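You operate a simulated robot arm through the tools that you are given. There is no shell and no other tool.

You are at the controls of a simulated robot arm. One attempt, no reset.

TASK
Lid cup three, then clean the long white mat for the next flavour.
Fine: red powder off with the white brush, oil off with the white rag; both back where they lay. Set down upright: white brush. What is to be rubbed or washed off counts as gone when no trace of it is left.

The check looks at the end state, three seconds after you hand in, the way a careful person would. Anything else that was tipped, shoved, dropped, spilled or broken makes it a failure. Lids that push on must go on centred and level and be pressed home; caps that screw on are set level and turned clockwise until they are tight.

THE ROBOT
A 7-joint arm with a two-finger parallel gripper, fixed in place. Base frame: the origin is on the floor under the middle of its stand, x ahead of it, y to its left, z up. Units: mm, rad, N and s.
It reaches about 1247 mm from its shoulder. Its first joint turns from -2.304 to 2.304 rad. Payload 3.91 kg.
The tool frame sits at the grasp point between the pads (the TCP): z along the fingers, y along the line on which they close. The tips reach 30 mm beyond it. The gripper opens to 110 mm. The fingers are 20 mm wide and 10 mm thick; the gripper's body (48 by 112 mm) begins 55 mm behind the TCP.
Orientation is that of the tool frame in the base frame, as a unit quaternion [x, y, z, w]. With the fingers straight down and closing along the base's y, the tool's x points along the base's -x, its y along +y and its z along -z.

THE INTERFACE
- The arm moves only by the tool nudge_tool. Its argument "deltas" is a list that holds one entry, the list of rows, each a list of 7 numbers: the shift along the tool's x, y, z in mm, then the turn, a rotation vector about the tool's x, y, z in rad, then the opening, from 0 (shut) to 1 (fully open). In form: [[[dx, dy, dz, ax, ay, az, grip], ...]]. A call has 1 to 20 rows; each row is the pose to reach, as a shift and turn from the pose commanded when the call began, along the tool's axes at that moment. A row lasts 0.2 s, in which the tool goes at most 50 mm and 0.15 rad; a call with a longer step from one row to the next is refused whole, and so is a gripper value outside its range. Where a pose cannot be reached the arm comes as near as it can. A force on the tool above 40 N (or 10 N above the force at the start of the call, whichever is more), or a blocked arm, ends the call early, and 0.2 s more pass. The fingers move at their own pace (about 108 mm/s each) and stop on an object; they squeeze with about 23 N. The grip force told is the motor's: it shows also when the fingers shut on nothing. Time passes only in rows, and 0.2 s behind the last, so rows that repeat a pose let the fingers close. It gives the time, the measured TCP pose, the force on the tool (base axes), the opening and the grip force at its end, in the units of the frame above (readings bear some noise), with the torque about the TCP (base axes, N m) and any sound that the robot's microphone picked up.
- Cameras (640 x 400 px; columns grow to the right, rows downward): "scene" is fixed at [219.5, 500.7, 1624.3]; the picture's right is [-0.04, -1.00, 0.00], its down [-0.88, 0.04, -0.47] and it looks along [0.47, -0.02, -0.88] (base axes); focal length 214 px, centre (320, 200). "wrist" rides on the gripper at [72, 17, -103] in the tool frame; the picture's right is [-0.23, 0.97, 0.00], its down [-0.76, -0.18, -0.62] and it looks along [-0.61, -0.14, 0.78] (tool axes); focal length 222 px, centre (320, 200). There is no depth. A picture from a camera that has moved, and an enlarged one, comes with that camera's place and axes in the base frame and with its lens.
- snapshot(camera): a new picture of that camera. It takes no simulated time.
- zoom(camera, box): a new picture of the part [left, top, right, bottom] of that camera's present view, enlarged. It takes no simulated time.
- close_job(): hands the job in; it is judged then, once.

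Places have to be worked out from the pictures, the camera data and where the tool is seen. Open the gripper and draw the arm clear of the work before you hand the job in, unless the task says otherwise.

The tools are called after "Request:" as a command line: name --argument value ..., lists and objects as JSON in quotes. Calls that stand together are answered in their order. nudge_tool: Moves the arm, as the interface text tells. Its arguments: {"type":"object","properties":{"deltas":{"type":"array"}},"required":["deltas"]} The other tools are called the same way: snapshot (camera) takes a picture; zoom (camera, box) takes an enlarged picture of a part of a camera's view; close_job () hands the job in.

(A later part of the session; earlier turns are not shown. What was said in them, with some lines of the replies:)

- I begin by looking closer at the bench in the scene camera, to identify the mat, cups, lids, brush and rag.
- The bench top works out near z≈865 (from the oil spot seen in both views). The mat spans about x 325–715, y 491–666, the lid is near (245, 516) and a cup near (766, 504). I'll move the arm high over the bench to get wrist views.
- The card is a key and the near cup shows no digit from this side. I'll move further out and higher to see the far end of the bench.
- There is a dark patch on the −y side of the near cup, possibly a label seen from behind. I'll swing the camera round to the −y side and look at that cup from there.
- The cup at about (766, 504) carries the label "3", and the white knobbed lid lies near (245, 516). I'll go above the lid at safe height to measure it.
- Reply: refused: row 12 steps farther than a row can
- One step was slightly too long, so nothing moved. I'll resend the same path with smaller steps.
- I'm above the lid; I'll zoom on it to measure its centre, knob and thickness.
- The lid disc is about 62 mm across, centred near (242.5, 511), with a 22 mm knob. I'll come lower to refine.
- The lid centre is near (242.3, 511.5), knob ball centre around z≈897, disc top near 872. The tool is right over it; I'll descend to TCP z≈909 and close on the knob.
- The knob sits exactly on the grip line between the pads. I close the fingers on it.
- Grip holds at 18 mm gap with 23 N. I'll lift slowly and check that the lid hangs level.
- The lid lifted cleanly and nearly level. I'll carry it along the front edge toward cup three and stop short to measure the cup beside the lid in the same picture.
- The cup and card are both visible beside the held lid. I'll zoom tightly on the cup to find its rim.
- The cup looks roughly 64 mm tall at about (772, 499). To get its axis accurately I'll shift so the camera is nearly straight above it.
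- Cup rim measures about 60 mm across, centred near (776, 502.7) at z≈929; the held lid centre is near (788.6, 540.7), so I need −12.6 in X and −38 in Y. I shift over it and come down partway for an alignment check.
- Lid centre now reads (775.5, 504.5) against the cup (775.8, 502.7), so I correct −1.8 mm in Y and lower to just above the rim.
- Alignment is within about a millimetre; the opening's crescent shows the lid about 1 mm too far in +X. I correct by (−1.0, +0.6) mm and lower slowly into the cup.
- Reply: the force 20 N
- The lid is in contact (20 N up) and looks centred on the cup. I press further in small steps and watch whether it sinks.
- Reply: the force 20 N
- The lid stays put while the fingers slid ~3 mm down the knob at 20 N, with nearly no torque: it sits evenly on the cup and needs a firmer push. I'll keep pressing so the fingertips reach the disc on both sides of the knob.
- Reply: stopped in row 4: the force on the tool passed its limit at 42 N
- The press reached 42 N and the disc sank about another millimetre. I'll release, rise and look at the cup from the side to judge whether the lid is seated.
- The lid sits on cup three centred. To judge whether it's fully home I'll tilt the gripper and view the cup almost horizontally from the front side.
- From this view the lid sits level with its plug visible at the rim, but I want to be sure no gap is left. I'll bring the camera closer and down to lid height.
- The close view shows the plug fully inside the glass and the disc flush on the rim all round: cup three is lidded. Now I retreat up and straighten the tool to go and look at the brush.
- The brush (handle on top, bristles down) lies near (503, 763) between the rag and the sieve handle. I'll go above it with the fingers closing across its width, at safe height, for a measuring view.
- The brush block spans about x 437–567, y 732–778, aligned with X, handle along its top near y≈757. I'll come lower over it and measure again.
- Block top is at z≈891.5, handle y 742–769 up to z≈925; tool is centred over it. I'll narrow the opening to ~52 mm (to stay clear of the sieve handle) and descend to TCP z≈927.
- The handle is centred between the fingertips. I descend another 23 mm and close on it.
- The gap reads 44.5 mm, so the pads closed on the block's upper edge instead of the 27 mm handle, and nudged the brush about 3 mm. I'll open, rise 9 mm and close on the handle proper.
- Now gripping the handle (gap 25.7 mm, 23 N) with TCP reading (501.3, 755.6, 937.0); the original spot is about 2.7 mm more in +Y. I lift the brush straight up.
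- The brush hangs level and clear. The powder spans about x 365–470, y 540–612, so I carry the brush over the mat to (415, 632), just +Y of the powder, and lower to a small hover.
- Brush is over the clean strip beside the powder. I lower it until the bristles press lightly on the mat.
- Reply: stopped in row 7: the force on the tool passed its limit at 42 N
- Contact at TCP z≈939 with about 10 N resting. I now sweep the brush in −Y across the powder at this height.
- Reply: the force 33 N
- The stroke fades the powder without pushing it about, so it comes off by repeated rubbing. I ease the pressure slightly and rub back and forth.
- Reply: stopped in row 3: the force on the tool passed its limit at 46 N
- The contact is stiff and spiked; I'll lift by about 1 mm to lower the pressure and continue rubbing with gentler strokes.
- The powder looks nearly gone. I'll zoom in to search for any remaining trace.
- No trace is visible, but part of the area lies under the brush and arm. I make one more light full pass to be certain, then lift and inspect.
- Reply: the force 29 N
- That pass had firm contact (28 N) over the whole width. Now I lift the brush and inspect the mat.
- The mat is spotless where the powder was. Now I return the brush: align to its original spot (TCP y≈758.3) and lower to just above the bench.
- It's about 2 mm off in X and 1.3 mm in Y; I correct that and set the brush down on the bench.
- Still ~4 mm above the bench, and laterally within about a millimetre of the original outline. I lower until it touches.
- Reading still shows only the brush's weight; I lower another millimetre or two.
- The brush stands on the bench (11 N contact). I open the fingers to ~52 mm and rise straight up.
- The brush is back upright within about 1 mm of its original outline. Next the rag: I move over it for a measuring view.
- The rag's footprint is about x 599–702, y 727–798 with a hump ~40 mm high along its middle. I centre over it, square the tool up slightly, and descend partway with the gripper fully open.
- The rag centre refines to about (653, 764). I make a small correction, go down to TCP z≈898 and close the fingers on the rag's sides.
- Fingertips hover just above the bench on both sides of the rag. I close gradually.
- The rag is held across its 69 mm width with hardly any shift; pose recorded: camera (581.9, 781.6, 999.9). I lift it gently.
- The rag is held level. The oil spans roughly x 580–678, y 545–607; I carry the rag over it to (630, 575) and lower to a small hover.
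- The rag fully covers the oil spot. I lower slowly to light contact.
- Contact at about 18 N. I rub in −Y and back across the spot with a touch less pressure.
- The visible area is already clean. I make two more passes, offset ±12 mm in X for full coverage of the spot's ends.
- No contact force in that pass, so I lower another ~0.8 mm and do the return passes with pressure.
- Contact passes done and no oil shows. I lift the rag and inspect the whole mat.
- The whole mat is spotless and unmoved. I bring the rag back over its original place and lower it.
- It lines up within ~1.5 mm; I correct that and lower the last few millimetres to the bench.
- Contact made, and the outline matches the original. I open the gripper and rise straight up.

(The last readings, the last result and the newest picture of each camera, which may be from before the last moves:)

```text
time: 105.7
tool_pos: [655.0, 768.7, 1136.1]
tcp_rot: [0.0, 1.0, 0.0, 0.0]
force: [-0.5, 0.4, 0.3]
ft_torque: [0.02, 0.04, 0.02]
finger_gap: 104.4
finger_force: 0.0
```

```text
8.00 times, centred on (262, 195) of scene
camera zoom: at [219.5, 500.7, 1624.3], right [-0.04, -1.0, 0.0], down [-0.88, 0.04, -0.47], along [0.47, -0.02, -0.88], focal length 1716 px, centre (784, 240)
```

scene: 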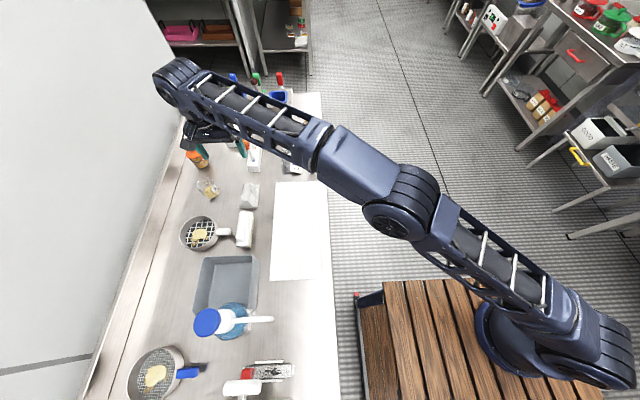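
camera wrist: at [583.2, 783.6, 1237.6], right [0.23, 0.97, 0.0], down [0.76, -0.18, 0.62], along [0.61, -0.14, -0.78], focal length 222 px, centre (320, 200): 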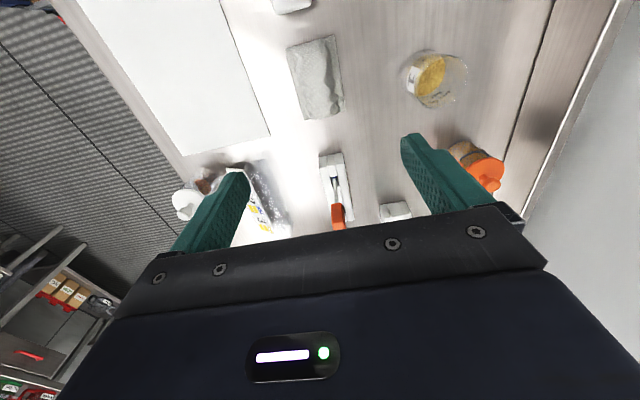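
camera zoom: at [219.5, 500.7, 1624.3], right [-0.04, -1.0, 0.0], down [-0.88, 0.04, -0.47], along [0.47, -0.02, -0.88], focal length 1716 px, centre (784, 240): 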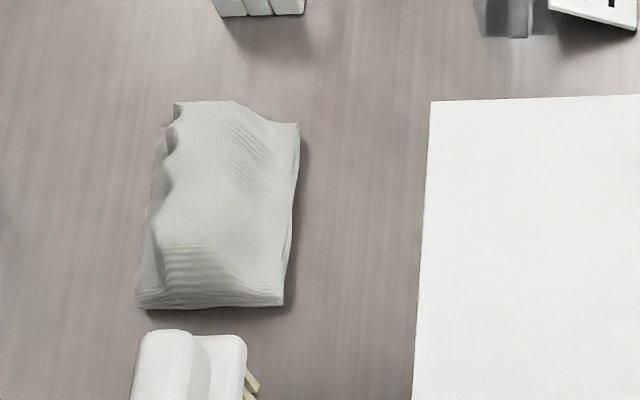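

The rag is exactly back. I now draw the arm well clear of the bench, toward its starting position.

Request:
nudge_tool --deltas '[[[8, -20, -5, 0, 0, 0, 0.95], [18, -55, -10, 0, 0, 0, 0.95], [30, -95, -15, 0, 0, 0, 0.95], [42, -137, -20, 0, 0, 0, 0.95], [56, -180, -25, 0, 0, 0, 0.95], [70, -223, -25, 0, 0, 0, 0.95], [84, -266, -25, 0, 0, 0, 0.95], [98, -309, -25, 0, 0, 0, 0.95], [112, -352, -25, 0, 0, 0, 0.95], [126, -395, -25, 0, 0, 0, 0.95], [140, -438, -25, 0, 0, 0, 0.95], [154, -475, -25, 0, 0, 0, 0.95], [160, -490, -25, 0, 0, 0, 1], [160, -490, -25, 0, 0, 0, 1], [160, -490, -25, 0, 0, 0, 1]]]'

Request:
snapshot --camera "scene"

Request:
zoom --camera "scene" --box '[288, 145, 336, 175]'

Request:
zoom --camera "scene" --box '[222, 200, 302, 250]'

Request:
zoom --camera "scene" --box '[250, 175, 340, 290]'

```text
time: 108.9
tool_pos: [494.9, 275.0, 1159.0]
tcp_rot: [0.0, 1.0, 0.0, 0.0]
force: [-0.1, 0.1, 0.3]
ft_torque: [0.01, 0.0, 0.04]
finger_gap: 109.9
finger_force: 0.0
```

```text
taken
```

scene: 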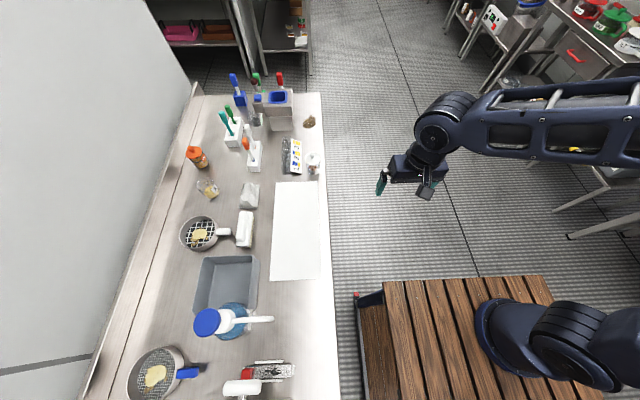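

```text
13.33 times, centred on (312, 160) of scene
camera zoom: at [219.5, 500.7, 1624.3], right [-0.04, -1.0, 0.0], down [-0.88, 0.04, -0.47], along [0.47, -0.02, -0.88], focal length 2860 px, centre (427, 733)
```

zoom: 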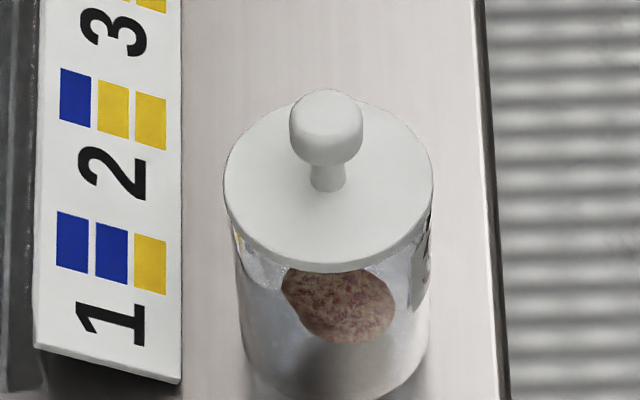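

```text
8.00 times, centred on (262, 225) of scene
camera zoom: at [219.5, 500.7, 1624.3], right [-0.04, -1.0, 0.0], down [-0.88, 0.04, -0.47], along [0.47, -0.02, -0.88], focal length 1716 px, centre (784, 0)
```

zoom: 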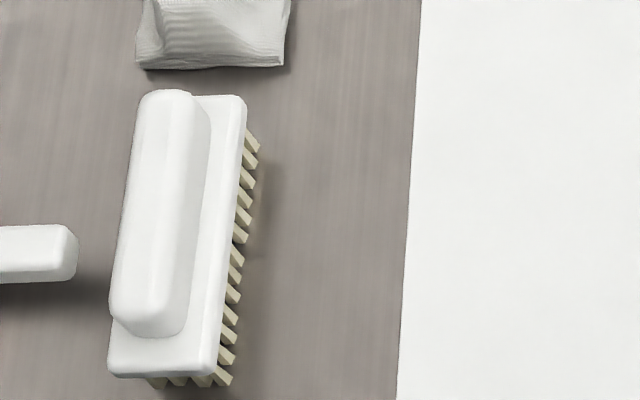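

```text
3.48 times, centred on (295, 232) of scene
camera zoom: at [219.5, 500.7, 1624.3], right [-0.04, -1.0, 0.0], down [-0.88, 0.04, -0.47], along [0.47, -0.02, -0.88], focal length 746 px, centre (407, 87)
```

zoom: 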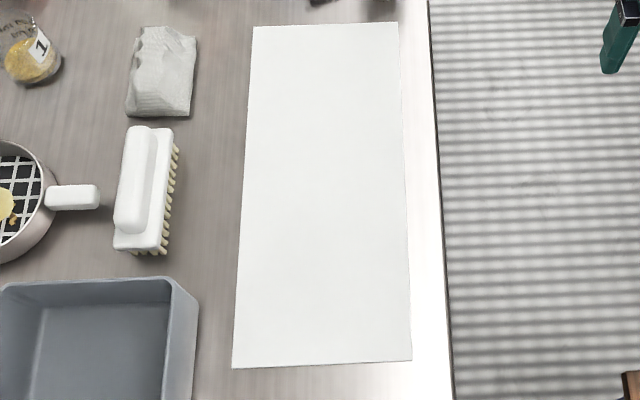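

Everything checks out. Cup three's lid is level and flush on the rim, and the mat shows no trace of powder or oil. The brush stands upright and the rag lies where each was found, and the arm is clear with the gripper open. I hand the job in.

Request:
close_job

```text
The job is handed in.
```

The job is handed in: cup three is lidded and the long white mat is clean.

- **Lid:** It went on centred and was pressed home with about 42 N. A close side view afterwards showed the plug fully inside the glass, with the disc flush on the rim all round.
- **Red powder:** The white brush took it off completely. No trace shows in the scene or wrist views.
- **Oil:** The white rag took it off completely. No trace shows, and the mat did not move.
- **Brush and rag:** Both are back within about 1 mm of where they lay, with the brush standing upright on its bristles. The brush shifted about 3 mm while I was gripping it, and I corrected for that when I put it back.

Nothing else on the bench looked disturbed in the final views. The arm was drawn clear with the gripper open before I handed in.
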